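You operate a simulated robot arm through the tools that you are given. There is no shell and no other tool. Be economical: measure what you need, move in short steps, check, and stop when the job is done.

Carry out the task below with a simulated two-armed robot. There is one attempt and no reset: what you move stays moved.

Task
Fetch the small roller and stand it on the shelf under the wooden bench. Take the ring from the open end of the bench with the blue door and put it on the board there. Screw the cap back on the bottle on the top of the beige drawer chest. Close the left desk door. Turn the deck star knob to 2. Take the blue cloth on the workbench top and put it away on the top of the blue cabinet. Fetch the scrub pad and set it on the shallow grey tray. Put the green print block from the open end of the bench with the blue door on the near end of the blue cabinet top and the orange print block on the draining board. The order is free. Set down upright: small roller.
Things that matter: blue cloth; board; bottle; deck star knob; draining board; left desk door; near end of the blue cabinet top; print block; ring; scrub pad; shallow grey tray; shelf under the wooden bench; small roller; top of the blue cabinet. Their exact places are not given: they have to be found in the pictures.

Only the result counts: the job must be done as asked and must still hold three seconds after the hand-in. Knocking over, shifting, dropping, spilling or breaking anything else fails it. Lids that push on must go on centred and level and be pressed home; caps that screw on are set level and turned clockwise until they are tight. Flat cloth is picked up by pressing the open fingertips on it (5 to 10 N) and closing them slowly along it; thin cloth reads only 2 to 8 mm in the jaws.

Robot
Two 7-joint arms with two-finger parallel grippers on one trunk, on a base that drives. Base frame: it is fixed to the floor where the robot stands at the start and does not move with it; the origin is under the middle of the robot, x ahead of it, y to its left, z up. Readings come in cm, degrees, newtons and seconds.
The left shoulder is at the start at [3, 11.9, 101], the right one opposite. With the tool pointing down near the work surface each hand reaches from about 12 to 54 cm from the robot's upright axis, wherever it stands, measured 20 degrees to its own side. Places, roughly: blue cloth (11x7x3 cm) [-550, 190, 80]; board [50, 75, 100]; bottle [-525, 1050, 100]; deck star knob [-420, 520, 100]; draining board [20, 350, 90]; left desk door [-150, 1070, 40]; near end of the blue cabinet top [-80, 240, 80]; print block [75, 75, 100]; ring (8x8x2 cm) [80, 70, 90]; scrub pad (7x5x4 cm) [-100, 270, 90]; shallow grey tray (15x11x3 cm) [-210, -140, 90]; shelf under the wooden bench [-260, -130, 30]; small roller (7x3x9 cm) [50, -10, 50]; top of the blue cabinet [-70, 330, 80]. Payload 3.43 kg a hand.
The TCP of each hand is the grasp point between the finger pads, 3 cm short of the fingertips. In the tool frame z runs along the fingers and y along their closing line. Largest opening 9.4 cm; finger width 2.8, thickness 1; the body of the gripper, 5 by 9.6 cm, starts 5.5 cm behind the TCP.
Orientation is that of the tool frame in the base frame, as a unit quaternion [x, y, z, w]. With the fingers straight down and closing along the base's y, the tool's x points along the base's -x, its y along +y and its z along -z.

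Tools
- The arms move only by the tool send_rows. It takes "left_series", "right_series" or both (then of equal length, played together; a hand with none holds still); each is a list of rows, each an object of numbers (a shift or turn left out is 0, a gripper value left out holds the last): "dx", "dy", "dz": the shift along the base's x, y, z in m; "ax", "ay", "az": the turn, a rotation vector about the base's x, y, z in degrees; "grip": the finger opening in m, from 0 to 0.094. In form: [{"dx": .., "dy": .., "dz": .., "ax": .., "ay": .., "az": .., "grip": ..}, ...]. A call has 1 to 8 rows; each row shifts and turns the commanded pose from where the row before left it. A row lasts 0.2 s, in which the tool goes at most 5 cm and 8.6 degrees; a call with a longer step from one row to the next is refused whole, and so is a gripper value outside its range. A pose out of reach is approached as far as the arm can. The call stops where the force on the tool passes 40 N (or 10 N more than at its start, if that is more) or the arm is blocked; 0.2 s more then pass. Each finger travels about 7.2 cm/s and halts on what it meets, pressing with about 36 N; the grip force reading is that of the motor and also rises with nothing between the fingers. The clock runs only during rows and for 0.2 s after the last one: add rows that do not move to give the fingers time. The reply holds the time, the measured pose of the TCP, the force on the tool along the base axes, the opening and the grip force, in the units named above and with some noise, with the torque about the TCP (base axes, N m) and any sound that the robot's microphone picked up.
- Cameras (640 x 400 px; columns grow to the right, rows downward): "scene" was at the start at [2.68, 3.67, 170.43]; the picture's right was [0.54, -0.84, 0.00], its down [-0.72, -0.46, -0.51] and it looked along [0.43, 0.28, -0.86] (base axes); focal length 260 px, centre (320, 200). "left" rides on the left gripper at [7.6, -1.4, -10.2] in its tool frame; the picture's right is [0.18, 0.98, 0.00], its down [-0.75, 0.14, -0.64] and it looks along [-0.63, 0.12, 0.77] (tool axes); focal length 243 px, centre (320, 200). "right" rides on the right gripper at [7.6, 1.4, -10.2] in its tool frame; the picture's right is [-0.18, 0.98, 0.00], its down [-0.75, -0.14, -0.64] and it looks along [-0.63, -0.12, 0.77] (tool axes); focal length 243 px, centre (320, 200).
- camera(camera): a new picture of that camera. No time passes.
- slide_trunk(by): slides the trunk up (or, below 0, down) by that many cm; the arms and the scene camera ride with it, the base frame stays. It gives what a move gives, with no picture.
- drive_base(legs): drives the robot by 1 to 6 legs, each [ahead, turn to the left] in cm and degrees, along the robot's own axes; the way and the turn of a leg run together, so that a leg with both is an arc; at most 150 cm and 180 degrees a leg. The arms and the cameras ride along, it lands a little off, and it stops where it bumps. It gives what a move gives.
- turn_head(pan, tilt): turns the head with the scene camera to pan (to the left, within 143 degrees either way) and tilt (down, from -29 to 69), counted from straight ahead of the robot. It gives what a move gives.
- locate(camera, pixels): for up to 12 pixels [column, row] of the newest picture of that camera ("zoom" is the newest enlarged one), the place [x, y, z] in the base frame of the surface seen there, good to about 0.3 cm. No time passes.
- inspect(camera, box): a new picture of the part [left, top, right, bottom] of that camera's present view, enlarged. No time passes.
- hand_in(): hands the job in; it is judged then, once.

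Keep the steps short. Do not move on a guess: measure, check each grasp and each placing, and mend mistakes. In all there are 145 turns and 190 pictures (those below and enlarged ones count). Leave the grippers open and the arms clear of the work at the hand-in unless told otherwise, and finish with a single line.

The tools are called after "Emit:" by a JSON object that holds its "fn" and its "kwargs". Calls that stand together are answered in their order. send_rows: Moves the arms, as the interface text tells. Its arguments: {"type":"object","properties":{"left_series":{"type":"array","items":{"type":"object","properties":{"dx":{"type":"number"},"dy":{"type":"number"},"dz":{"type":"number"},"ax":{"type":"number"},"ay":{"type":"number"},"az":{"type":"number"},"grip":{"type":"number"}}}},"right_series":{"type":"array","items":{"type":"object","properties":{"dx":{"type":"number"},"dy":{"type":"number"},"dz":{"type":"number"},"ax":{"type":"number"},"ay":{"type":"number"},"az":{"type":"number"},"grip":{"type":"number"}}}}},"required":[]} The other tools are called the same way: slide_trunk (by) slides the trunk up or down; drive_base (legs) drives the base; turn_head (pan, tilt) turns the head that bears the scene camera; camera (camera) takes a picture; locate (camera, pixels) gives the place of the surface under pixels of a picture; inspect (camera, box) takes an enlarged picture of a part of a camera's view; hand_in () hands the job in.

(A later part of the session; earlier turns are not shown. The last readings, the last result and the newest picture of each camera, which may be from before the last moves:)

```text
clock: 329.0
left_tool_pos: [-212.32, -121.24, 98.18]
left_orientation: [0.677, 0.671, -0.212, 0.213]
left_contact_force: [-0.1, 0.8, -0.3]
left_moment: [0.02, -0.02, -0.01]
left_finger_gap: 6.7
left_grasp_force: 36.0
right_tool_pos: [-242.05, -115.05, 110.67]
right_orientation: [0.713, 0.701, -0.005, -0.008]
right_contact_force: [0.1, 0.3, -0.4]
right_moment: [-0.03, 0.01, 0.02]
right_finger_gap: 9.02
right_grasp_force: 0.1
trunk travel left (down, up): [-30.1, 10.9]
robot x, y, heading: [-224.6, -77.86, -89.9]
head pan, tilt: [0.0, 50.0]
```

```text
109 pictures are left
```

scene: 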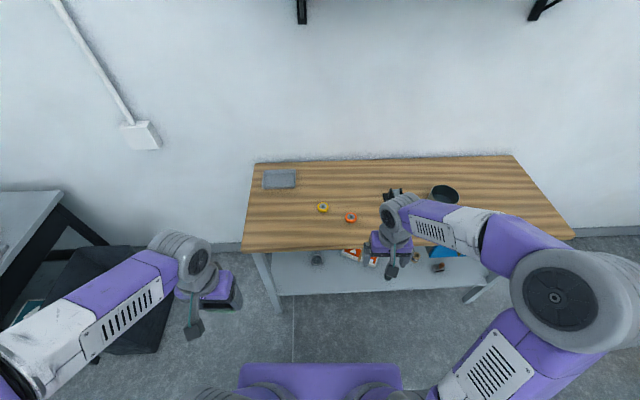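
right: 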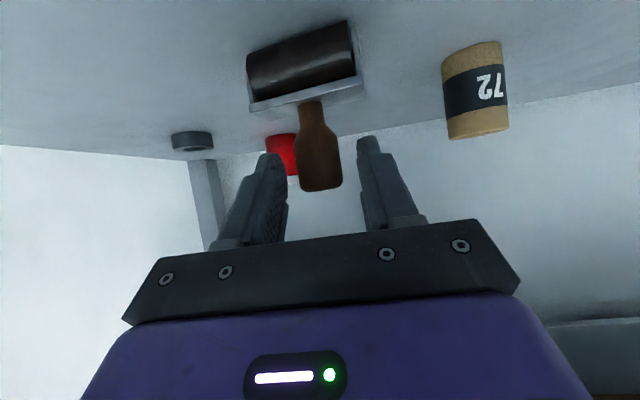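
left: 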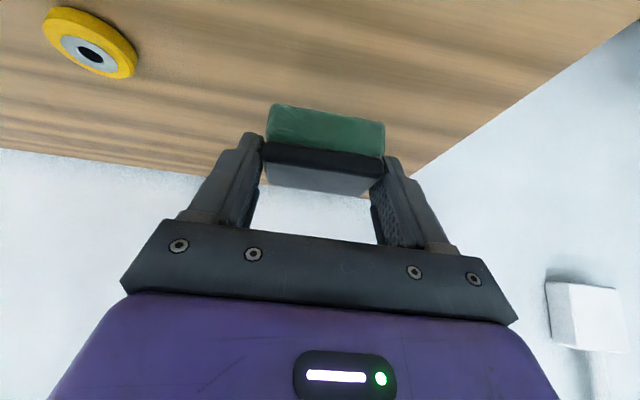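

Pad held level. Carry it over the tray centre.

Emit:
{"fn": "send_rows", "kwargs": {"left_series": [{"dx": 0.0046, "dy": -0.0392}, {"dx": 0.0046, "dy": -0.0392}, {"dx": 0.0046, "dy": -0.0392}, {"dx": 0.0046, "dy": -0.0392}, {"dx": 0.0046, "dy": -0.0392}, {}]}}

Emit:
{"fn": "camera", "kwargs": {"camera": "left"}}

Emit:
{"fn": "inspect", "kwargs": {"camera": "scene", "box": [220, 80, 420, 240]}}

```text
clock: 330.4
left_tool_pos: [-210.01, -140.64, 97.9]
left_orientation: [0.677, 0.672, -0.212, 0.213]
left_contact_force: [-0.6, 0.3, -0.5]
left_moment: [0.0, -0.01, -0.04]
left_finger_gap: 6.73
left_grasp_force: 35.9
right_tool_pos: [-242.12, -115.19, 110.76]
right_orientation: [0.712, 0.702, -0.006, -0.008]
right_contact_force: [0.2, 0.1, 0.3]
right_moment: [-0.02, 0.01, -0.02]
right_finger_gap: 8.98
right_grasp_force: 0.0
trunk travel left (down, up): [-30.1, 10.9]
robot x, y, heading: [-224.71, -77.65, -89.8]
head pan, tilt: [0.0, 50.0]
```

```text
108 pictures are left
```

left: 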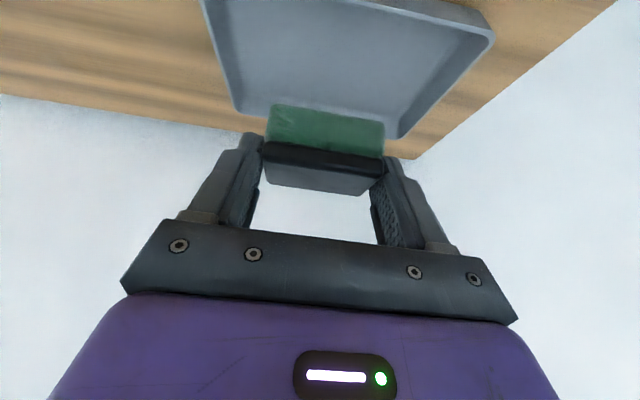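

```text
2.50 times, centred on (320, 160) of scene
```

zoom: 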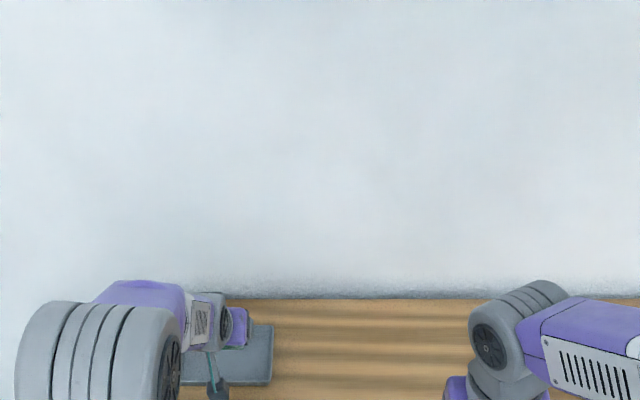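

Emit:
{"fn": "locate", "kwargs": {"camera": "left", "pixels": [[238, 106], [397, 132], [207, 10], [487, 35], [350, 60]]}}

```text
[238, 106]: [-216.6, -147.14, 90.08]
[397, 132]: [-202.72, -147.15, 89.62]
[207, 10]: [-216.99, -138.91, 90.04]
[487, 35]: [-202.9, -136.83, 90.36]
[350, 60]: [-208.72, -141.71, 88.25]
```

Tray centre [-209.8,-142,88.2] confirmed. Lower and release.

Emit:
{"fn": "send_rows", "kwargs": {"left_series": [{"dz": -0.03}, {"dz": -0.018}, {"dz": -0.004}, {"grip": 0.074}, {"grip": 0.08}, {}, {"dz": 0.03}, {"dz": 0.04}]}}

Emit:
{"fn": "camera", "kwargs": {"camera": "left"}}

```text
clock: 332.2
left_tool_pos: [-209.83, -140.82, 99.62]
left_orientation: [0.677, 0.672, -0.212, 0.214]
left_contact_force: [1.5, -0.4, -0.6]
left_moment: [0.0, 0.0, -0.02]
left_finger_gap: 8.03
left_grasp_force: 0.0
right_tool_pos: [-241.98, -115.06, 110.69]
right_orientation: [0.713, 0.701, -0.006, -0.008]
right_contact_force: [0.5, 0.3, -0.3]
right_moment: [0.01, 0.01, 0.01]
right_finger_gap: 9.03
right_grasp_force: 0.0
trunk travel left (down, up): [-30.1, 10.9]
robot x, y, heading: [-225.0, -77.85, -90.0]
head pan, tilt: [0.0, 50.0]
```

```text
106 pictures are left
```

left: 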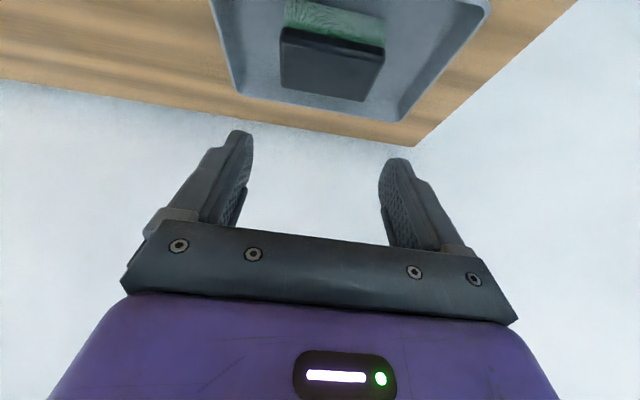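

Pad lies flat in the tray. Fold the left hand back and drive toward the workbench area.

Emit:
{"fn": "send_rows", "kwargs": {"left_series": [{"dz": 0.045}, {"dz": 0.02, "dy": 0.04}, {"ax": 7, "dy": 0.04}, {"ax": 7, "dy": 0.04}, {"ax": 7, "dy": 0.04}, {"ax": 7, "dy": 0.04}, {"ax": 7, "dy": 0.04}, {"dy": 0.04, "grip": 0.09}]}}

Emit:
{"fn": "drive_base", "kwargs": {"legs": [[-72, 0], [0, -146], [130, 0]]}}

Emit:
{"fn": "turn_head", "kwargs": {"pan": 36, "tilt": 25}}

Emit:
{"fn": "camera", "kwargs": {"camera": "scene"}}

```text
clock: 334.0
left_tool_pos: [-209.77, -112.74, 106.02]
left_orientation: [0.71, 0.704, 0.0, 0.0]
left_contact_force: [-0.2, 0.9, -0.6]
left_moment: [-0.05, -0.01, 0.03]
left_finger_gap: 8.99
left_grasp_force: 0.1
right_tool_pos: [-242.07, -115.03, 110.73]
right_orientation: [0.713, 0.701, -0.006, -0.007]
right_contact_force: [-0.6, 0.2, 0.2]
right_moment: [-0.02, 0.0, 0.01]
right_finger_gap: 9.02
right_grasp_force: 0.1
trunk travel left (down, up): [-30.1, 10.9]
robot x, y, heading: [-224.69, -78.12, -90.1]
head pan, tilt: [0.0, 50.0]
```

```text
clock: 350.1
left_tool_pos: [-327.05, 125.59, 105.99]
left_orientation: [0.874, -0.485, 0.0, 0.0]
left_contact_force: [0.3, 0.6, 0.4]
left_moment: [-0.01, 0.0, 0.0]
left_finger_gap: 9.03
left_grasp_force: 0.1
right_tool_pos: [-300.83, 144.71, 110.56]
right_orientation: [0.873, -0.488, 0.007, -0.007]
right_contact_force: [0.7, 0.5, 0.1]
right_moment: [0.01, 0.0, 0.01]
right_finger_gap: 9.0
right_grasp_force: 0.0
trunk travel left (down, up): [-30.1, 10.9]
robot x, y, heading: [-295.48, 104.23, 122.7]
head pan, tilt: [0.0, 50.0]
```

```text
clock: 351.1
left_tool_pos: [-327.12, 125.63, 106.12]
left_orientation: [0.875, -0.484, -0.001, 0.0]
left_contact_force: [0.1, 0.0, 0.7]
left_moment: [0.0, -0.01, -0.03]
left_finger_gap: 9.01
left_grasp_force: 0.1
right_tool_pos: [-300.9, 144.87, 110.62]
right_orientation: [0.873, -0.488, 0.006, -0.007]
right_contact_force: [-0.3, 0.7, 0.1]
right_moment: [0.03, 0.0, 0.02]
right_finger_gap: 8.97
right_grasp_force: 0.1
trunk travel left (down, up): [-30.1, 10.9]
robot x, y, heading: [-295.0, 104.24, 122.6]
head pan, tilt: [36.0, 25.0]
```

```text
105 pictures are left
```

scene: 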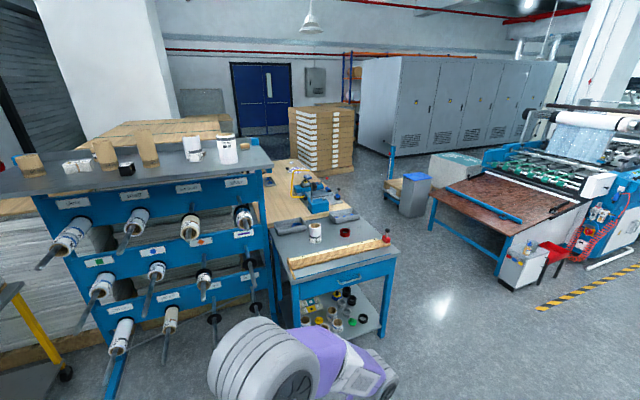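

Emit:
{"fn": "inspect", "kwargs": {"camera": "scene", "box": [250, 140, 410, 300]}}

Emit:
{"fn": "locate", "kwargs": {"camera": "zoom", "pixels": [[340, 285], [60, 285], [480, 300], [330, 360], [300, 210], [280, 250], [190, 215], [130, 110], [330, 170], [370, 290], [190, 180], [240, 190]]}}

```text
2.50 times, centred on (330, 220) of scene
```

zoom: 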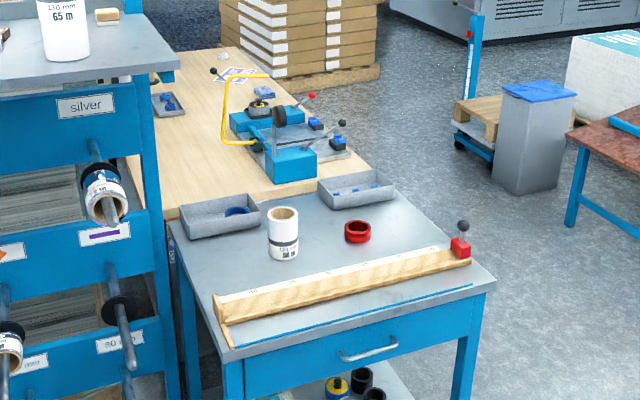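

```text
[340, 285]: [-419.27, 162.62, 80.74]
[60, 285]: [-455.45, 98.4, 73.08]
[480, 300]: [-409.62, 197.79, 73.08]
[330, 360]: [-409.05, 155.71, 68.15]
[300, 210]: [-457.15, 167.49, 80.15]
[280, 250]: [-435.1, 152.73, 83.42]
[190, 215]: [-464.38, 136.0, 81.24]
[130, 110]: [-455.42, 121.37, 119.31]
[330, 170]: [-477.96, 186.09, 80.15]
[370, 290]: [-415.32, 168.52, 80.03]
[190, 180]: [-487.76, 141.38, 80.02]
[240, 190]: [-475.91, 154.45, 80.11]
```

Emit:
{"fn": "inspect", "kwargs": {"camera": "scene", "box": [270, 145, 350, 195]}}

Emit:
{"fn": "locate", "kwargs": {"camera": "zoom", "pixels": [[185, 100], [60, 210], [180, 140], [240, 140], [290, 150], [60, 30], [215, 60], [330, 200], [360, 290], [20, 60]]}}

```text
8.00 times, centred on (310, 170) of scene
```

zoom: 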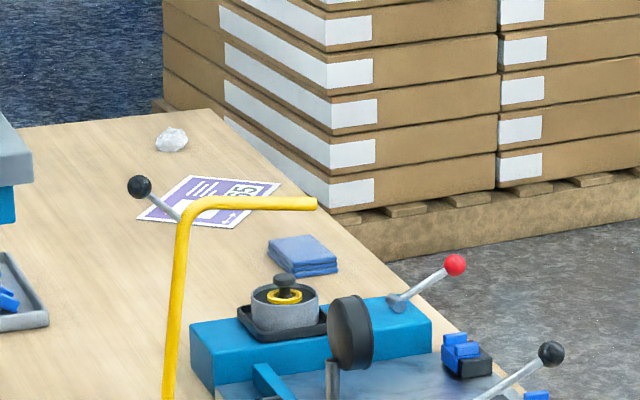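

```text
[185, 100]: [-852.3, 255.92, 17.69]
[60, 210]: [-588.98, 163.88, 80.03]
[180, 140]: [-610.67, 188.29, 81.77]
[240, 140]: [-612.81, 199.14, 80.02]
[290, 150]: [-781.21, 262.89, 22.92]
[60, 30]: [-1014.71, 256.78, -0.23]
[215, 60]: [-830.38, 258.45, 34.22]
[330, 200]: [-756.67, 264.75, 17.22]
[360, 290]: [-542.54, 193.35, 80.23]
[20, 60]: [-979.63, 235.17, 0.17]
```

The blue folded cloth is at about [-552,190,82] near the wooden top's +y edge. I check the passage on that side.

Emit:
{"fn": "locate", "kwargs": {"camera": "scene", "pixels": [[412, 215], [402, 200], [430, 225], [505, 275], [515, 255], [385, 205], [350, 178], [397, 250], [385, 335], [545, 275], [330, 175]]}}

Emit:
{"fn": "turn_head", "kwargs": {"pan": 10, "tilt": 25}}

Emit:
{"fn": "camera", "kwargs": {"camera": "scene"}}

```text
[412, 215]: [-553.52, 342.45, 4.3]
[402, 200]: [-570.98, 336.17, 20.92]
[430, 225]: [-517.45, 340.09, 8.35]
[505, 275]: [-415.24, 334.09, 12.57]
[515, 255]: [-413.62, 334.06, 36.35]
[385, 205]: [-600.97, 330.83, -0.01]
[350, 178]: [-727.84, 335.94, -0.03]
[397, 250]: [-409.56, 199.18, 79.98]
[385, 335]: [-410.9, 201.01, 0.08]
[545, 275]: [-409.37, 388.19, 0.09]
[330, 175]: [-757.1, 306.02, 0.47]
```

```text
clock: 352.0
left_tool_pos: [-327.04, 125.54, 105.97]
left_orientation: [0.875, -0.484, 0.0, 0.0]
left_contact_force: [0.0, -0.4, 0.5]
left_moment: [0.01, 0.01, 0.01]
left_finger_gap: 9.0
left_grasp_force: 0.1
right_tool_pos: [-300.83, 144.76, 110.58]
right_orientation: [0.874, -0.486, 0.006, -0.008]
right_contact_force: [0.1, -0.3, -0.2]
right_moment: [0.01, 0.0, 0.02]
right_finger_gap: 8.99
right_grasp_force: 0.0
trunk travel left (down, up): [-30.1, 10.9]
robot x, y, heading: [-295.06, 104.22, 122.9]
head pan, tilt: [10.0, 25.0]
```

```text
102 pictures are left
```

scene: 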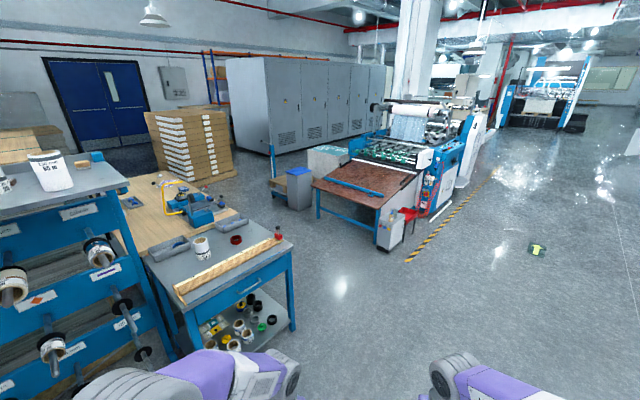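

Emit:
{"fn": "drive_base", "kwargs": {"legs": [[0, -17], [150, 0], [14, 0], [0, 74], [150, 0], [62, 0]]}}

Emit:
{"fn": "drive_base", "kwargs": {"legs": [[0, 90]]}}

Emit:
{"fn": "turn_head", "kwargs": {"pan": 0, "tilt": 50}}

Emit:
{"fn": "camera", "kwargs": {"camera": "scene"}}

```text
clock: 374.7
left_tool_pos: [-589.17, 241.49, 106.04]
left_orientation: [1.0, -0.001, 0.0, 0.0]
left_contact_force: [0.1, 0.9, 0.3]
left_moment: [0.01, 0.01, 0.0]
left_finger_gap: 8.99
left_grasp_force: 0.0
right_tool_pos: [-591.4, 273.92, 110.64]
right_orientation: [1.0, -0.005, 0.002, -0.009]
right_contact_force: [-0.1, 0.5, 0.9]
right_moment: [-0.02, 0.0, -0.02]
right_finger_gap: 8.99
right_grasp_force: 0.0
trunk travel left (down, up): [-30.1, 10.9]
robot x, y, heading: [-553.77, 256.81, -179.7]
head pan, tilt: [10.0, 25.0]
```

```text
clock: 379.0
left_tool_pos: [-537.58, 222.13, 106.0]
left_orientation: [0.697, 0.717, 0.001, 0.0]
left_contact_force: [-0.2, 0.2, 0.4]
left_moment: [-0.03, 0.01, 0.03]
left_finger_gap: 8.99
left_grasp_force: 0.1
right_tool_pos: [-569.84, 218.95, 110.76]
right_orientation: [0.7, 0.714, -0.006, -0.009]
right_contact_force: [0.6, 0.2, -0.2]
right_moment: [0.01, 0.01, -0.04]
right_finger_gap: 9.01
right_grasp_force: 0.1
trunk travel left (down, up): [-30.1, 10.9]
robot x, y, heading: [-554.0, 256.93, -87.7]
head pan, tilt: [10.0, 25.0]
```

```text
clock: 379.9
left_tool_pos: [-537.61, 222.12, 105.94]
left_orientation: [0.697, 0.717, 0.001, 0.0]
left_contact_force: [-0.2, 0.5, -0.5]
left_moment: [0.03, 0.01, 0.02]
left_finger_gap: 9.02
left_grasp_force: 0.1
right_tool_pos: [-569.81, 218.92, 110.73]
right_orientation: [0.699, 0.715, -0.005, -0.008]
right_contact_force: [-0.1, 0.0, -0.4]
right_moment: [0.01, 0.0, 0.0]
right_finger_gap: 9.01
right_grasp_force: 0.1
trunk travel left (down, up): [-30.1, 10.9]
robot x, y, heading: [-553.99, 256.68, -87.9]
head pan, tilt: [0.0, 50.0]
```

```text
101 pictures are left
```

scene: 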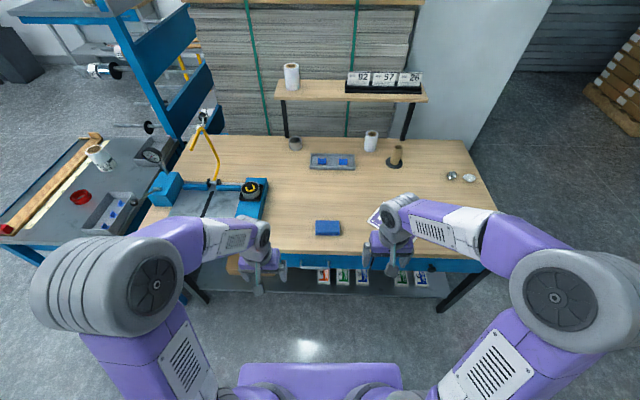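

Emit:
{"fn": "inspect", "kwargs": {"camera": "scene", "box": [290, 200, 370, 260]}}

Emit:
{"fn": "locate", "kwargs": {"camera": "zoom", "pixels": [[205, 165], [395, 168], [205, 245], [400, 245], [300, 200], [300, 290], [210, 280], [395, 280], [300, 385]]}}

```text
6.67 times, centred on (330, 230) of scene
```

zoom: 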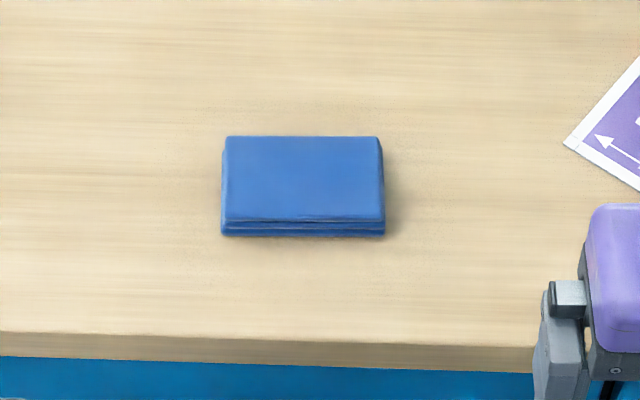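

```text
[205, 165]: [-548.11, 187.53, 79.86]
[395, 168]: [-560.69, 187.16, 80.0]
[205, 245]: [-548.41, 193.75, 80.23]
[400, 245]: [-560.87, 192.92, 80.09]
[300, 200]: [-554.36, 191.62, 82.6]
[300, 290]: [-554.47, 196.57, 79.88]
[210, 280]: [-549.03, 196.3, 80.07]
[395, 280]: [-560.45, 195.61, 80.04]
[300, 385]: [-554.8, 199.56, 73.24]
```

Cloth spans x -549…-560, y 186…193, top z 82.6. I close up 23 cm and turn the left hand 90° to grip across its 7 cm side.

Emit:
{"fn": "drive_base", "kwargs": {"legs": [[23, -2.1]]}}

Emit:
{"fn": "send_rows", "kwargs": {"left_series": [{"az": -8}, {"az": -8}, {"az": -8}, {"az": -8}, {"az": -8}, {"az": -8}, {"az": -8}, {"az": -8}]}}

Emit:
{"fn": "send_rows", "kwargs": {"left_series": [{"az": -8, "dx": -0.03, "grip": 0.094}, {"az": -8, "dx": -0.03}, {"az": -8, "dx": -0.03}, {"dx": -0.03}, {"dx": -0.03}, {}], "right_series": [{"dx": -0.03}, {"dx": -0.03}, {"dx": -0.03}, {}, {}, {}]}}

Emit:
{"fn": "camera", "kwargs": {"camera": "left"}}

```text
clock: 381.6
left_tool_pos: [-538.04, 198.32, 106.06]
left_orientation: [0.708, 0.706, 0.0, 0.001]
left_contact_force: [-0.6, 0.2, -0.1]
left_moment: [-0.01, -0.01, 0.02]
left_finger_gap: 8.99
left_grasp_force: 0.1
right_tool_pos: [-570.56, 195.99, 110.62]
right_orientation: [0.711, 0.703, -0.005, -0.008]
right_contact_force: [0.0, -0.1, -0.6]
right_moment: [-0.02, 0.01, -0.03]
right_finger_gap: 9.01
right_grasp_force: 0.1
trunk travel left (down, up): [-30.1, 10.9]
robot x, y, heading: [-553.67, 233.57, -89.5]
head pan, tilt: [0.0, 50.0]
```

```text
clock: 383.4
left_tool_pos: [-538.22, 198.44, 106.12]
left_orientation: [0.975, 0.223, 0.0, 0.0]
left_contact_force: [-0.9, 0.3, 0.3]
left_moment: [-0.02, 0.0, 0.01]
left_finger_gap: 9.03
left_grasp_force: 0.1
right_tool_pos: [-570.4, 196.04, 110.77]
right_orientation: [0.711, 0.703, -0.006, -0.007]
right_contact_force: [-0.1, 0.9, -0.1]
right_moment: [-0.01, 0.02, 0.01]
right_finger_gap: 8.99
right_grasp_force: 0.1
trunk travel left (down, up): [-30.1, 10.9]
robot x, y, heading: [-553.47, 233.42, -89.6]
head pan, tilt: [0.0, 50.0]
```

```text
clock: 384.8
left_tool_pos: [-553.29, 198.32, 106.03]
left_orientation: [1.0, 0.016, -0.001, 0.0]
left_contact_force: [-0.2, 0.8, -0.2]
left_moment: [-0.02, -0.03, 0.01]
left_finger_gap: 9.42
left_grasp_force: 0.1
right_tool_pos: [-579.31, 195.96, 110.7]
right_orientation: [0.711, 0.703, -0.005, -0.007]
right_contact_force: [0.1, -0.4, 0.2]
right_moment: [-0.03, 0.06, 0.0]
right_finger_gap: 8.99
right_grasp_force: 0.0
trunk travel left (down, up): [-30.1, 10.9]
robot x, y, heading: [-553.33, 233.69, -89.6]
head pan, tilt: [0.0, 50.0]
```

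```text
99 pictures are left
```

left: 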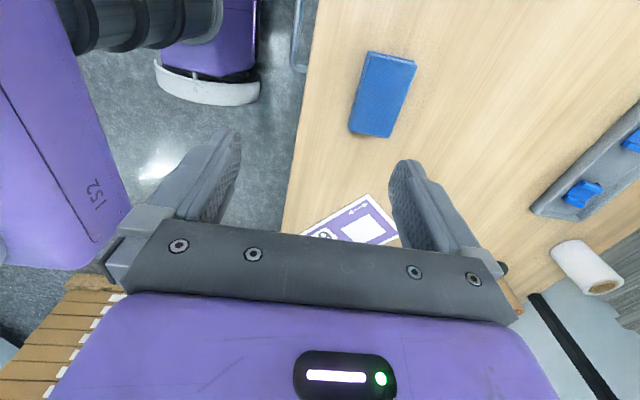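

Emit:
{"fn": "locate", "kwargs": {"camera": "left", "pixels": [[370, 54], [414, 64], [350, 130], [390, 136], [382, 95]]}}

```text
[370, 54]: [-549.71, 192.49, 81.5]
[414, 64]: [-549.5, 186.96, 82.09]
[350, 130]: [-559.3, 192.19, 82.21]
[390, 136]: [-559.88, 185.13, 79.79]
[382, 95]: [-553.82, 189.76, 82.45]
```

Cloth centre [-554.6,189.1]. Move over, descend, close slowly.

Emit:
{"fn": "send_rows", "kwargs": {"left_series": [{"dx": -0.007, "dy": -0.045}, {"dx": -0.006, "dy": -0.047}, {"dz": -0.045}, {"dz": -0.045}, {"dz": -0.045}, {"dz": -0.045}, {"dz": -0.035}, {"dz": -0.01}]}}

Emit:
{"fn": "send_rows", "kwargs": {"left_series": [{"grip": 0.08}, {"grip": 0.07}, {"grip": 0.062}, {"grip": 0.055}, {"grip": 0.05}, {}]}}

Emit:
{"fn": "camera", "kwargs": {"camera": "left"}}

```text
clock: 386.6
left_tool_pos: [-554.44, 189.12, 83.46]
left_orientation: [1.0, 0.017, -0.001, 0.0]
left_contact_force: [0.0, 0.1, 0.2]
left_moment: [-0.05, 0.0, -0.01]
left_finger_gap: 9.38
left_grasp_force: 0.0
right_tool_pos: [-579.34, 196.06, 110.58]
right_orientation: [0.71, 0.704, -0.006, -0.008]
right_contact_force: [0.3, 0.1, 0.6]
right_moment: [-0.02, -0.01, 0.01]
right_finger_gap: 9.0
right_grasp_force: 0.1
trunk travel left (down, up): [-30.1, 10.9]
robot x, y, heading: [-553.47, 233.36, -89.4]
head pan, tilt: [0.0, 50.0]
```

```text
clock: 388.0
left_tool_pos: [-554.51, 189.24, 83.5]
left_orientation: [1.0, 0.016, 0.0, 0.0]
left_contact_force: [-0.2, 0.1, 0.1]
left_moment: [-0.01, 0.01, -0.01]
left_finger_gap: 6.48
left_grasp_force: 36.1
right_tool_pos: [-579.43, 195.97, 110.46]
right_orientation: [0.711, 0.703, -0.005, -0.008]
right_contact_force: [0.6, -0.7, 0.3]
right_moment: [0.01, -0.03, -0.01]
right_finger_gap: 8.98
right_grasp_force: 0.1
trunk travel left (down, up): [-30.1, 10.9]
robot x, y, heading: [-553.42, 233.78, -89.8]
head pan, tilt: [0.0, 50.0]
```

```text
98 pictures are left
```

left: 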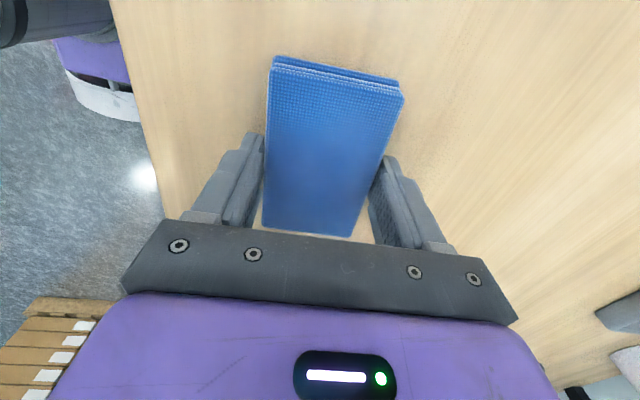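

Cloth held (6.5 cm). Lift and carry to the blue cabinet's west side.

Emit:
{"fn": "send_rows", "kwargs": {"left_series": [{"dz": 0.045}, {"dz": 0.045}, {"dz": 0.045}, {"dz": 0.045}, {"dz": 0.045}, {"dz": 0.045}, {"dz": 0.02}, {}]}}

Emit:
{"fn": "drive_base", "kwargs": {"legs": [[-27, 0], [0, 90], [140, 0], [130, 0], [130, 0]]}}

Emit:
{"fn": "turn_head", "kwargs": {"pan": 20, "tilt": 35}}

Emit:
{"fn": "camera", "kwargs": {"camera": "scene"}}

```text
clock: 389.8
left_tool_pos: [-554.46, 189.23, 112.58]
left_orientation: [1.0, 0.016, 0.0, 0.0]
left_contact_force: [0.7, -0.6, -0.4]
left_moment: [-0.05, 0.0, -0.02]
left_finger_gap: 6.47
left_grasp_force: 36.4
right_tool_pos: [-579.36, 195.94, 110.57]
right_orientation: [0.711, 0.703, -0.005, -0.008]
right_contact_force: [-0.6, -0.1, 0.4]
right_moment: [0.03, -0.04, -0.05]
right_finger_gap: 9.0
right_grasp_force: 0.0
trunk travel left (down, up): [-30.1, 10.9]
robot x, y, heading: [-553.66, 233.29, -89.7]
head pan, tilt: [0.0, 50.0]
```

```text
clock: 414.2
left_tool_pos: [-112.43, 267.06, 112.64]
left_orientation: [0.685, 0.729, 0.0, 0.0]
left_contact_force: [-0.2, -0.1, -0.8]
left_moment: [0.01, 0.0, 0.0]
left_finger_gap: 6.47
left_grasp_force: 36.3
right_tool_pos: [-118.64, 241.87, 110.62]
right_orientation: [-0.008, 1.0, -0.01, -0.001]
right_contact_force: [0.5, 0.0, -0.3]
right_moment: [0.02, 0.01, -0.01]
right_finger_gap: 9.01
right_grasp_force: 0.1
trunk travel left (down, up): [-30.1, 10.9]
robot x, y, heading: [-156.89, 266.84, 1.9]
head pan, tilt: [0.0, 50.0]
```

```text
clock: 415.1
left_tool_pos: [-112.55, 266.89, 112.66]
left_orientation: [0.686, 0.728, 0.0, 0.0]
left_contact_force: [0.2, -0.5, -0.1]
left_moment: [0.03, 0.0, -0.02]
left_finger_gap: 6.51
left_grasp_force: 36.3
right_tool_pos: [-118.61, 241.89, 110.56]
right_orientation: [-0.008, 1.0, -0.009, -0.002]
right_contact_force: [-0.6, -0.3, -0.6]
right_moment: [-0.01, -0.03, 0.01]
right_finger_gap: 9.02
right_grasp_force: 0.1
trunk travel left (down, up): [-30.1, 10.9]
robot x, y, heading: [-156.88, 266.38, 1.8]
head pan, tilt: [20.0, 35.0]
```

```text
97 pictures are left
```

scene: 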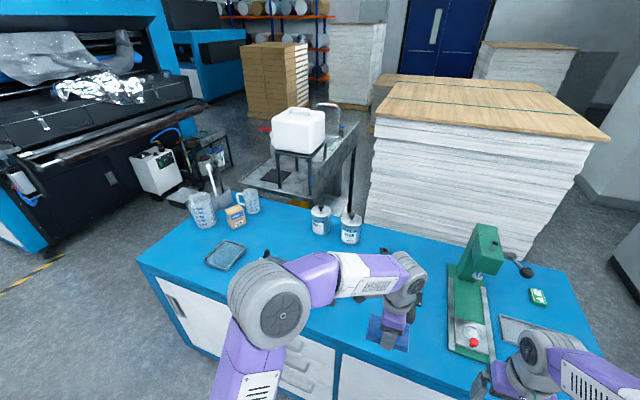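

Emit:
{"fn": "locate", "kwargs": {"camera": "scene", "pixels": [[275, 240], [225, 255], [240, 248], [320, 235], [235, 222], [160, 245], [260, 225], [350, 245], [205, 215], [295, 255]]}}

Emit:
{"fn": "drive_base", "kwargs": {"legs": [[0, 88], [52, 0], [0, -90]]}}

Emit:
{"fn": "turn_head", "kwargs": {"pan": 0, "tilt": 45}}

Emit:
{"fn": "camera", "kwargs": {"camera": "scene"}}

```text
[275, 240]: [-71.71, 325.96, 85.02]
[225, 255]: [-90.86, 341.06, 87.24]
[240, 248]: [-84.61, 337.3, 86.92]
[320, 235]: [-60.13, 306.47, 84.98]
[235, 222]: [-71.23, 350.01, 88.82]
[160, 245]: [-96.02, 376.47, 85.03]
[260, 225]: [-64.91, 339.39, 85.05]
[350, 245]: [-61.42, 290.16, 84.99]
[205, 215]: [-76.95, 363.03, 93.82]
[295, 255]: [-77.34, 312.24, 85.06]
```

```text
clock: 425.7
left_tool_pos: [-113.26, 319.18, 112.59]
left_orientation: [0.686, 0.727, 0.0, 0.0]
left_contact_force: [0.4, -0.6, -1.0]
left_moment: [0.0, -0.03, 0.0]
left_finger_gap: 6.46
left_grasp_force: 36.5
right_tool_pos: [-119.43, 294.19, 110.63]
right_orientation: [-0.007, 1.0, -0.009, -0.002]
right_contact_force: [0.1, 0.1, 0.6]
right_moment: [0.04, 0.01, 0.02]
right_finger_gap: 9.04
right_grasp_force: 0.0
trunk travel left (down, up): [-30.1, 10.9]
robot x, y, heading: [-158.1, 319.24, 1.8]
head pan, tilt: [20.0, 35.0]
```

```text
clock: 426.5
left_tool_pos: [-113.35, 319.26, 112.64]
left_orientation: [0.687, 0.727, 0.001, 0.0]
left_contact_force: [-0.1, 0.4, -0.7]
left_moment: [0.01, 0.0, -0.02]
left_finger_gap: 6.45
left_grasp_force: 35.6
right_tool_pos: [-119.39, 294.04, 110.63]
right_orientation: [-0.007, 1.0, -0.009, -0.001]
right_contact_force: [-1.2, -0.2, -0.4]
right_moment: [0.03, 0.0, -0.03]
right_finger_gap: 8.99
right_grasp_force: 0.2
trunk travel left (down, up): [-30.1, 10.9]
robot x, y, heading: [-157.85, 318.94, 1.8]
head pan, tilt: [0.0, 45.0]
```

```text
96 pictures are left
```

scene: 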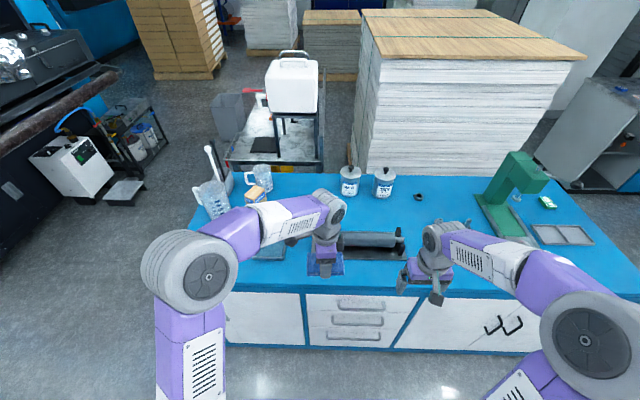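

Emit:
{"fn": "locate", "kwargs": {"camera": "scene", "pixels": [[345, 238], [340, 255], [288, 250], [283, 240], [350, 195], [320, 185], [285, 190], [335, 285], [290, 285], [270, 200], [305, 195], [250, 258]]}}

Emit:
{"fn": "inspect", "kwargs": {"camera": "scene", "box": [190, 150, 430, 310]}}

```text
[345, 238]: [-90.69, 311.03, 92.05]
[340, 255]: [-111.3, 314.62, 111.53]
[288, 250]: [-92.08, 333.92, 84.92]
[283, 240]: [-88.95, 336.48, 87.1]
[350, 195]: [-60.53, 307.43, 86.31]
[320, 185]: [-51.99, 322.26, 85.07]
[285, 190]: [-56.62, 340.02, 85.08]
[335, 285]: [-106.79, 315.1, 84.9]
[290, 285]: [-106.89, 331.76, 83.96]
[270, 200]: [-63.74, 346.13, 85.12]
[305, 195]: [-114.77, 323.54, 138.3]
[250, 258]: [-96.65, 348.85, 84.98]
```

```text
2.50 times, centred on (310, 230) of scene
```

zoom: 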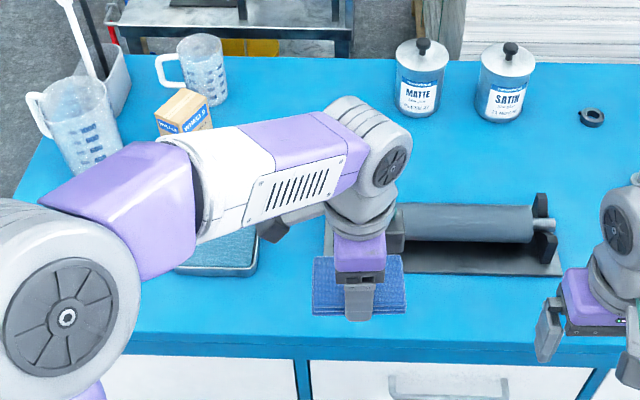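

The gap between tray (y≥334) and ink roller (y≤313) is free: target [-91,323.5,85]. Drive 20 cm closer and check from the hand.

Emit:
{"fn": "drive_base", "kwargs": {"legs": [[20, 0]]}}

Emit:
{"fn": "camera", "kwargs": {"camera": "left"}}

```text
clock: 428.1
left_tool_pos: [-93.21, 319.72, 112.58]
left_orientation: [0.687, 0.727, 0.0, -0.001]
left_contact_force: [0.3, 0.0, -0.7]
left_moment: [0.0, 0.03, 0.0]
left_finger_gap: 6.48
left_grasp_force: 36.3
right_tool_pos: [-99.32, 294.73, 110.58]
right_orientation: [-0.006, 1.0, -0.009, -0.002]
right_contact_force: [0.0, 0.3, 0.3]
right_moment: [0.0, 0.05, 0.01]
right_finger_gap: 8.99
right_grasp_force: 0.0
trunk travel left (down, up): [-30.1, 10.9]
robot x, y, heading: [-137.51, 319.74, 1.8]
head pan, tilt: [0.0, 45.0]
```

```text
94 pictures are left
```

left: 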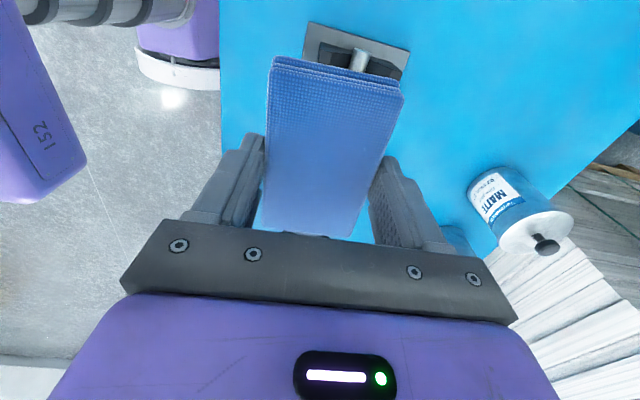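

Emit:
{"fn": "locate", "kwargs": {"camera": "left", "pixels": [[308, 50], [405, 75], [408, 55], [315, 25], [235, 100], [270, 180], [405, 110]]}}

```text
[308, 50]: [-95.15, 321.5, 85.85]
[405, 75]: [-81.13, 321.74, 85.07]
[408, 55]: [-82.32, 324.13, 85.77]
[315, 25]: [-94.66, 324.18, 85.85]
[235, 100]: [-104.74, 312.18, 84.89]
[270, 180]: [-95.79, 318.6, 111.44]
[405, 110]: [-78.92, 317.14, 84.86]
```

The object at the top is the roller's end (to y≈324.5), so I choose [-99.7,329.2], in front of the gap between roller and tray. Move there, squared up, and part-way down.

Emit:
{"fn": "send_rows", "kwargs": {"left_series": [{"dx": -0.0215, "dy": 0.0317, "az": -3.3}, {"dx": -0.0215, "dy": 0.0317}, {"dx": -0.0215, "dy": 0.0317}, {"dz": -0.045}, {"dz": -0.045}, {"dz": -0.045}, {"dz": -0.045}, {"dz": -0.02}]}}

Emit:
{"fn": "camera", "kwargs": {"camera": "left"}}

Emit:
{"fn": "camera", "kwargs": {"camera": "scene"}}

```text
clock: 429.9
left_tool_pos: [-99.67, 329.23, 92.48]
left_orientation: [0.708, 0.707, 0.001, -0.001]
left_contact_force: [-0.5, -0.1, -0.8]
left_moment: [0.0, 0.02, 0.01]
left_finger_gap: 6.47
left_grasp_force: 35.9
right_tool_pos: [-99.37, 294.53, 110.64]
right_orientation: [-0.007, 1.0, -0.01, -0.002]
right_contact_force: [-0.1, -0.1, -0.7]
right_moment: [0.02, 0.01, -0.04]
right_finger_gap: 8.99
right_grasp_force: 0.1
trunk travel left (down, up): [-30.1, 10.9]
robot x, y, heading: [-137.58, 319.67, 1.8]
head pan, tilt: [0.0, 45.0]
```

```text
93 pictures are left
```

left: 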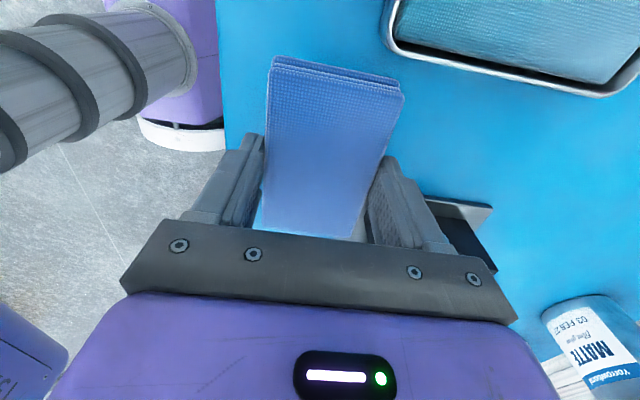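

```text
92 pictures are left
```

scene: 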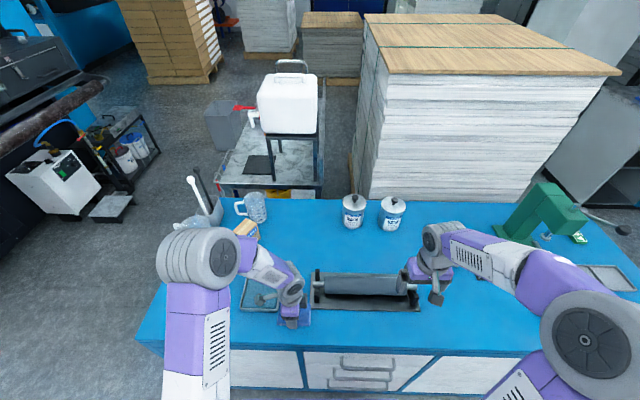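

Emit:
{"fn": "locate", "kwargs": {"camera": "left", "pixels": [[390, 40], [400, 55], [425, 200], [440, 235], [490, 208], [440, 150], [230, 120]]}}

```text
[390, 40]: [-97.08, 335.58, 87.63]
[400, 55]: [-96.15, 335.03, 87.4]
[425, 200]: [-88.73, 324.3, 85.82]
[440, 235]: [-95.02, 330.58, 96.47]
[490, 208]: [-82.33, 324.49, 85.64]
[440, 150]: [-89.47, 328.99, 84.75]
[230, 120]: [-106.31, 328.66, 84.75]
```

Shift slightly (-0.5, -0.8 cm), lower and release.

Emit:
{"fn": "send_rows", "kwargs": {"left_series": [{"dx": -0.005, "dy": -0.008, "dz": -0.02}, {"dz": -0.012}, {"dz": -0.005}, {"grip": 0.072}, {"grip": 0.08}, {}, {"dz": 0.04}, {"dz": 0.045}]}}

Emit:
{"fn": "camera", "kwargs": {"camera": "left"}}

```text
clock: 431.7
left_tool_pos: [-100.46, 328.85, 97.71]
left_orientation: [0.708, 0.706, 0.0, 0.0]
left_contact_force: [-0.3, 0.0, 0.2]
left_moment: [0.03, 0.0, 0.03]
left_finger_gap: 7.98
left_grasp_force: 0.0
right_tool_pos: [-99.42, 294.77, 110.57]
right_orientation: [-0.006, 1.0, -0.01, -0.001]
right_contact_force: [-0.5, 0.4, -0.2]
right_moment: [-0.02, -0.03, 0.01]
right_finger_gap: 9.01
right_grasp_force: 0.1
trunk travel left (down, up): [-30.1, 10.9]
robot x, y, heading: [-137.46, 319.67, 1.6]
head pan, tilt: [0.0, 45.0]
```

```text
91 pictures are left
```

left: 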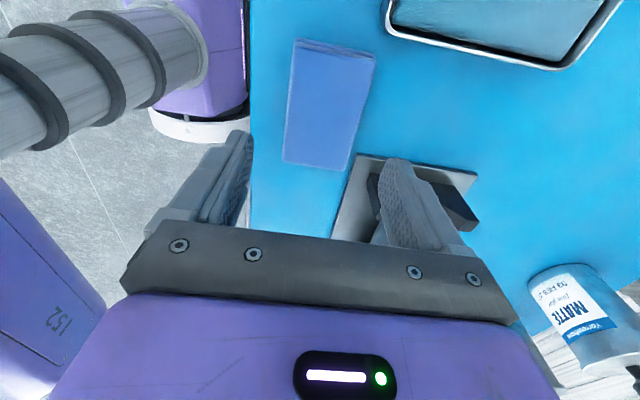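

Cloth lies well. Raise and un-turn the left hand, back off, and drive toward the press with the star knob.

Emit:
{"fn": "send_rows", "kwargs": {"left_series": [{"dz": 0.045}, {"dz": 0.045}, {"dz": 0.045}, {"az": 8}, {"az": 8}, {"az": 8}, {"az": 8}, {"az": 8}]}}

Emit:
{"fn": "drive_base", "kwargs": {"legs": [[-25, 0], [0, 126], [150, 0], [100, 0], [0, 52]]}}

Emit:
{"fn": "turn_head", "kwargs": {"pan": 0, "tilt": 20}}

Emit:
{"fn": "camera", "kwargs": {"camera": "scene"}}

```text
clock: 433.5
left_tool_pos: [-100.09, 328.35, 110.8]
left_orientation: [0.421, 0.907, 0.0, 0.0]
left_contact_force: [0.2, -0.2, 0.0]
left_moment: [0.04, -0.01, 0.03]
left_finger_gap: 7.99
left_grasp_force: 0.0
right_tool_pos: [-99.3, 294.75, 110.59]
right_orientation: [-0.006, 1.0, -0.01, 0.0]
right_contact_force: [0.0, -0.5, 0.5]
right_moment: [-0.02, -0.05, 0.04]
right_finger_gap: 8.98
right_grasp_force: 0.1
trunk travel left (down, up): [-30.1, 10.9]
robot x, y, heading: [-137.27, 320.05, 1.7]
head pan, tilt: [0.0, 45.0]
```

```text
clock: 454.6
left_tool_pos: [-350.69, 507.41, 111.04]
left_orientation: [0.901, -0.434, 0.0, 0.0]
left_contact_force: [-0.4, 0.0, -1.4]
left_moment: [-0.01, 0.02, -0.03]
left_finger_gap: 8.0
left_grasp_force: 0.1
right_tool_pos: [-350.66, 541.15, 110.62]
right_orientation: [1.0, -0.004, 0.003, -0.009]
right_contact_force: [0.4, -0.1, -0.5]
right_moment: [-0.01, 0.02, -0.01]
right_finger_gap: 9.0
right_grasp_force: 0.0
trunk travel left (down, up): [-30.1, 10.9]
robot x, y, heading: [-312.81, 515.25, -179.4]
head pan, tilt: [0.0, 45.0]
```

```text
clock: 455.5
left_tool_pos: [-350.7, 507.45, 111.0]
left_orientation: [0.901, -0.434, 0.0, 0.0]
left_contact_force: [0.2, -0.3, -0.7]
left_moment: [0.01, -0.01, -0.03]
left_finger_gap: 8.01
left_grasp_force: 0.0
right_tool_pos: [-350.55, 541.1, 110.62]
right_orientation: [1.0, -0.005, 0.002, -0.01]
right_contact_force: [-0.1, 0.0, 0.5]
right_moment: [-0.01, -0.01, 0.01]
right_finger_gap: 9.0
right_grasp_force: 0.0
trunk travel left (down, up): [-30.1, 10.9]
robot x, y, heading: [-313.07, 515.37, -179.8]
head pan, tilt: [0.0, 20.0]
```

```text
90 pictures are left
```

scene: 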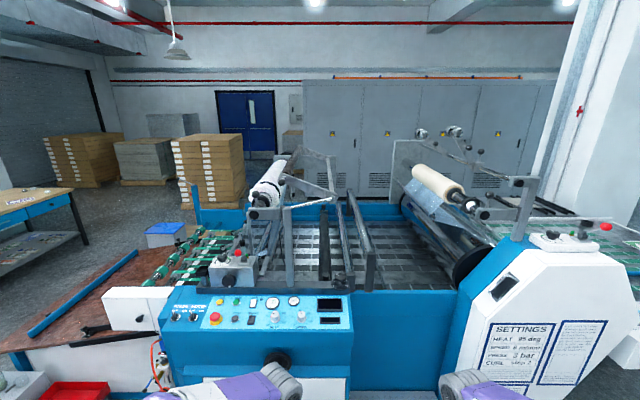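

Emit:
{"fn": "inspect", "kwargs": {"camera": "scene", "box": [150, 240, 370, 390]}}

Emit:
{"fn": "inspect", "kwargs": {"camera": "scene", "box": [450, 210, 640, 390]}}

Emit:
{"fn": "locate", "kwargs": {"camera": "scene", "pixels": [[277, 358], [176, 312], [192, 318], [216, 318], [273, 302], [552, 236], [237, 255], [585, 225], [300, 330]]}}

```text
2.67 times, centred on (260, 315) of scene
```

zoom: 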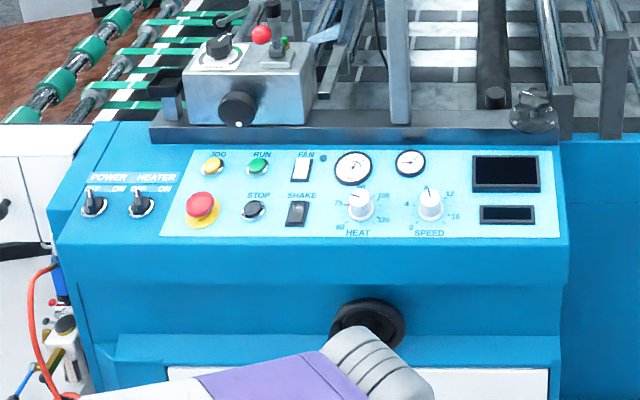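

```text
2.22 times, centred on (545, 300) of scene
```

zoom: 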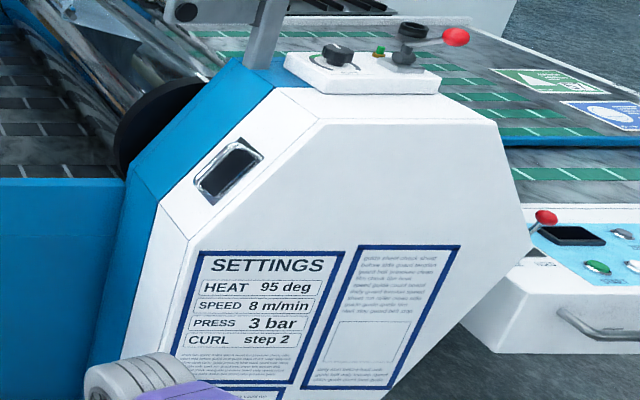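

```text
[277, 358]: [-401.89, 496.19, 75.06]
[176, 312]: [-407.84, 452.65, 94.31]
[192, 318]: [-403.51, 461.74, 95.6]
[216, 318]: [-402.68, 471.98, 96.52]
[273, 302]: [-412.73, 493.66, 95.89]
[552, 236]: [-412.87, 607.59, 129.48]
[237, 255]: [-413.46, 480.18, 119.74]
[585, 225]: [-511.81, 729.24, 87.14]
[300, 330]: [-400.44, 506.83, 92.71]
```

Emit:
{"fn": "inspect", "kwargs": {"camera": "scene", "box": [310, 260, 370, 300]}}

Emit:
{"fn": "locate", "kwargs": {"camera": "scene", "pixels": [[340, 282], [340, 275], [334, 284], [347, 284], [340, 290]]}}

```text
10.00 times, centred on (340, 280) of scene
```

zoom: 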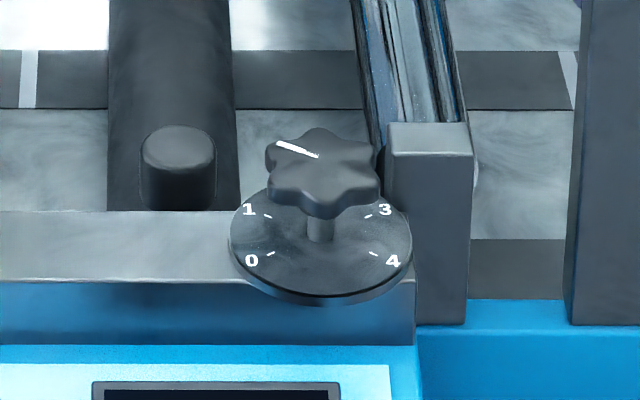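

```text
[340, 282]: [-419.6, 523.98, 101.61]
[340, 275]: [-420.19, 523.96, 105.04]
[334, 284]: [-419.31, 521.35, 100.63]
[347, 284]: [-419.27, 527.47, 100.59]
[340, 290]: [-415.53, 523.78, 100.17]
```

The star knob is at [-420,524,~104] on a horizontal dial with 0,1,(2),3,4; its white pointer points to 1. I measure dial marks and neighbouring parts.

Emit:
{"fn": "locate", "kwargs": {"camera": "zoom", "pixels": [[271, 253], [267, 215], [369, 216], [374, 254], [320, 160], [281, 145], [430, 135], [430, 240], [180, 140], [320, 295], [395, 160], [570, 200]]}}

Emit:
{"fn": "locate", "kwargs": {"camera": "scene", "pixels": [[370, 265], [360, 220], [325, 210], [325, 275], [300, 270], [375, 290], [345, 180], [276, 210]]}}

```text
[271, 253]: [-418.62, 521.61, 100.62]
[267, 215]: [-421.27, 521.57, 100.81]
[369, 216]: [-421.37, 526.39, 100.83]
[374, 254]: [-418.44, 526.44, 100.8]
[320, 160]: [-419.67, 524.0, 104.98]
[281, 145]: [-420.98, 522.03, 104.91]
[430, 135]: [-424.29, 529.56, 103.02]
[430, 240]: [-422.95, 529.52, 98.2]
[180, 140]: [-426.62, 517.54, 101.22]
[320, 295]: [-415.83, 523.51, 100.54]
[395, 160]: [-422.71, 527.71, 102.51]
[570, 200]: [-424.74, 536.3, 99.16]
```

```text
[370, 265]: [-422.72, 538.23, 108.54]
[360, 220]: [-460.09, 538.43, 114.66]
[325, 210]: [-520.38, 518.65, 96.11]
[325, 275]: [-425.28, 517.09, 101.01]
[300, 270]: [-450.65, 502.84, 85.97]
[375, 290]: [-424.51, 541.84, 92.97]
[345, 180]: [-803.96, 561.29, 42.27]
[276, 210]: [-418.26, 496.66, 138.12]
```

Dial centre [-419.9,524], marks 60° apart, pointer on 1: it needs 60° clockwise. Raise/prepare hands (right turned -30°, left pulled back) and drive up.

Emit:
{"fn": "send_rows", "kwargs": {"left_series": [{"dx": 0.04, "az": 8}, {"dx": 0.04, "az": 8}, {"dx": 0.04, "az": 8}, {"az": 8}, {"az": 8}, {"az": 7}], "right_series": [{"dz": 0.04, "az": -7.5}, {"dz": 0.04, "az": -7.5}, {"dz": 0.03, "az": -7.5}, {"az": -7.5}, {"dx": 0.03, "dy": -0.03}, {"dx": 0.03, "dy": -0.03}]}}

Emit:
{"fn": "drive_base", "kwargs": {"legs": [[57, 0]]}}

Emit:
{"fn": "turn_head", "kwargs": {"pan": 0, "tilt": 45}}

Emit:
{"fn": "camera", "kwargs": {"camera": "scene"}}

Emit:
{"fn": "camera", "kwargs": {"camera": "right"}}

```text
clock: 456.9
left_tool_pos: [-338.55, 507.55, 111.0]
left_orientation: [0.999, -0.037, 0.0, 0.0]
left_contact_force: [0.0, 0.6, -0.6]
left_moment: [-0.01, 0.02, 0.02]
left_finger_gap: 7.99
left_grasp_force: 0.0
right_tool_pos: [-344.74, 535.15, 121.65]
right_orientation: [0.964, -0.265, 0.003, -0.008]
right_contact_force: [-0.2, -0.7, -0.3]
right_moment: [-0.02, -0.02, -0.04]
right_finger_gap: 9.02
right_grasp_force: 0.0
trunk travel left (down, up): [-30.1, 10.9]
robot x, y, heading: [-313.32, 515.0, -179.6]
head pan, tilt: [0.0, 20.0]
```

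```text
clock: 460.2
left_tool_pos: [-396.52, 507.51, 110.92]
left_orientation: [0.999, -0.042, 0.0, 0.0]
left_contact_force: [1.1, 0.0, 0.2]
left_moment: [-0.02, 0.01, -0.01]
left_finger_gap: 7.98
left_grasp_force: 0.1
right_tool_pos: [-402.62, 535.36, 121.64]
right_orientation: [0.964, -0.267, 0.003, -0.009]
right_contact_force: [-0.1, 0.2, 0.0]
right_moment: [0.01, -0.02, 0.03]
right_finger_gap: 8.99
right_grasp_force: 0.1
trunk travel left (down, up): [-30.1, 10.9]
robot x, y, heading: [-371.0, 515.1, -179.9]
head pan, tilt: [0.0, 20.0]
```

```text
clock: 461.1
left_tool_pos: [-396.48, 507.56, 110.87]
left_orientation: [0.999, -0.042, 0.0, 0.0]
left_contact_force: [0.2, 0.0, 0.5]
left_moment: [0.0, -0.01, -0.02]
left_finger_gap: 8.0
left_grasp_force: 0.1
right_tool_pos: [-402.35, 535.27, 121.63]
right_orientation: [0.963, -0.268, 0.004, -0.009]
right_contact_force: [-0.1, -1.5, 0.2]
right_moment: [0.04, -0.01, 0.0]
right_finger_gap: 9.01
right_grasp_force: 0.0
trunk travel left (down, up): [-30.1, 10.9]
robot x, y, heading: [-370.75, 515.01, -179.8]
head pan, tilt: [0.0, 45.0]
```

```text
86 pictures are left
```

scene: 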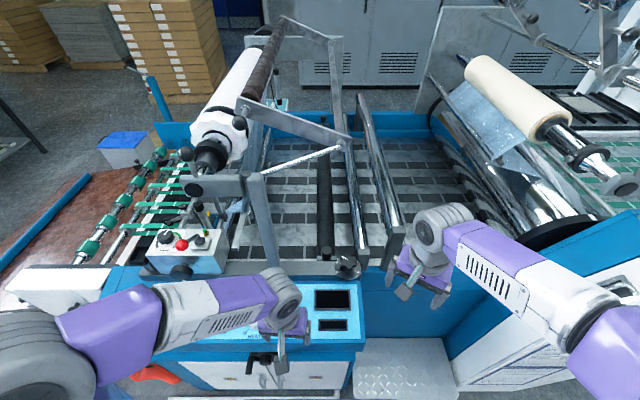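

```text
85 pictures are left
```

right: 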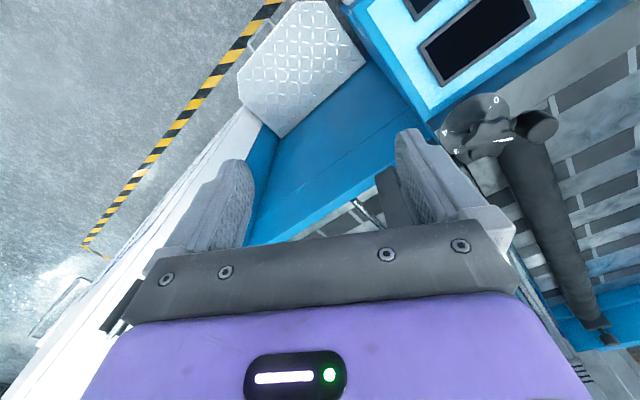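

Emit:
{"fn": "locate", "kwargs": {"camera": "scene", "pixels": [[345, 265], [350, 230], [352, 170], [325, 245], [300, 160], [262, 200], [265, 250], [340, 148], [390, 210], [395, 245]]}}

Emit:
{"fn": "inspect", "kwargs": {"camera": "right", "box": [420, 80, 580, 180]}}

Emit:
{"fn": "locate", "kwargs": {"camera": "zoom", "pixels": [[270, 210], [350, 240], [340, 220], [240, 180], [160, 190], [300, 80]]}}

```text
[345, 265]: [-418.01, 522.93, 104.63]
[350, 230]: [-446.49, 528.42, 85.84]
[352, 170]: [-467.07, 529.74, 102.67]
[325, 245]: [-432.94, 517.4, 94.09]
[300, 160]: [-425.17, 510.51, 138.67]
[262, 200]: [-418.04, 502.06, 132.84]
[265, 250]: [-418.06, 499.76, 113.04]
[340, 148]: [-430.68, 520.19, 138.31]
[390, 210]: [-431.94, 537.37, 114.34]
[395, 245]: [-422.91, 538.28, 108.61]
```

```text
4.00 times, centred on (500, 130) of right
```

zoom: 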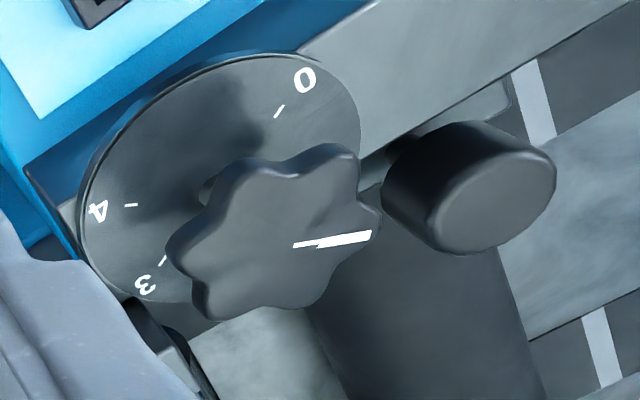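

```text
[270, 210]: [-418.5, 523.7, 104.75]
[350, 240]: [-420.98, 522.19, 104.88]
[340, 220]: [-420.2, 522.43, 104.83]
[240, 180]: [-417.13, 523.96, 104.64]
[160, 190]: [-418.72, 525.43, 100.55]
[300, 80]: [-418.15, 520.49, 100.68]
```

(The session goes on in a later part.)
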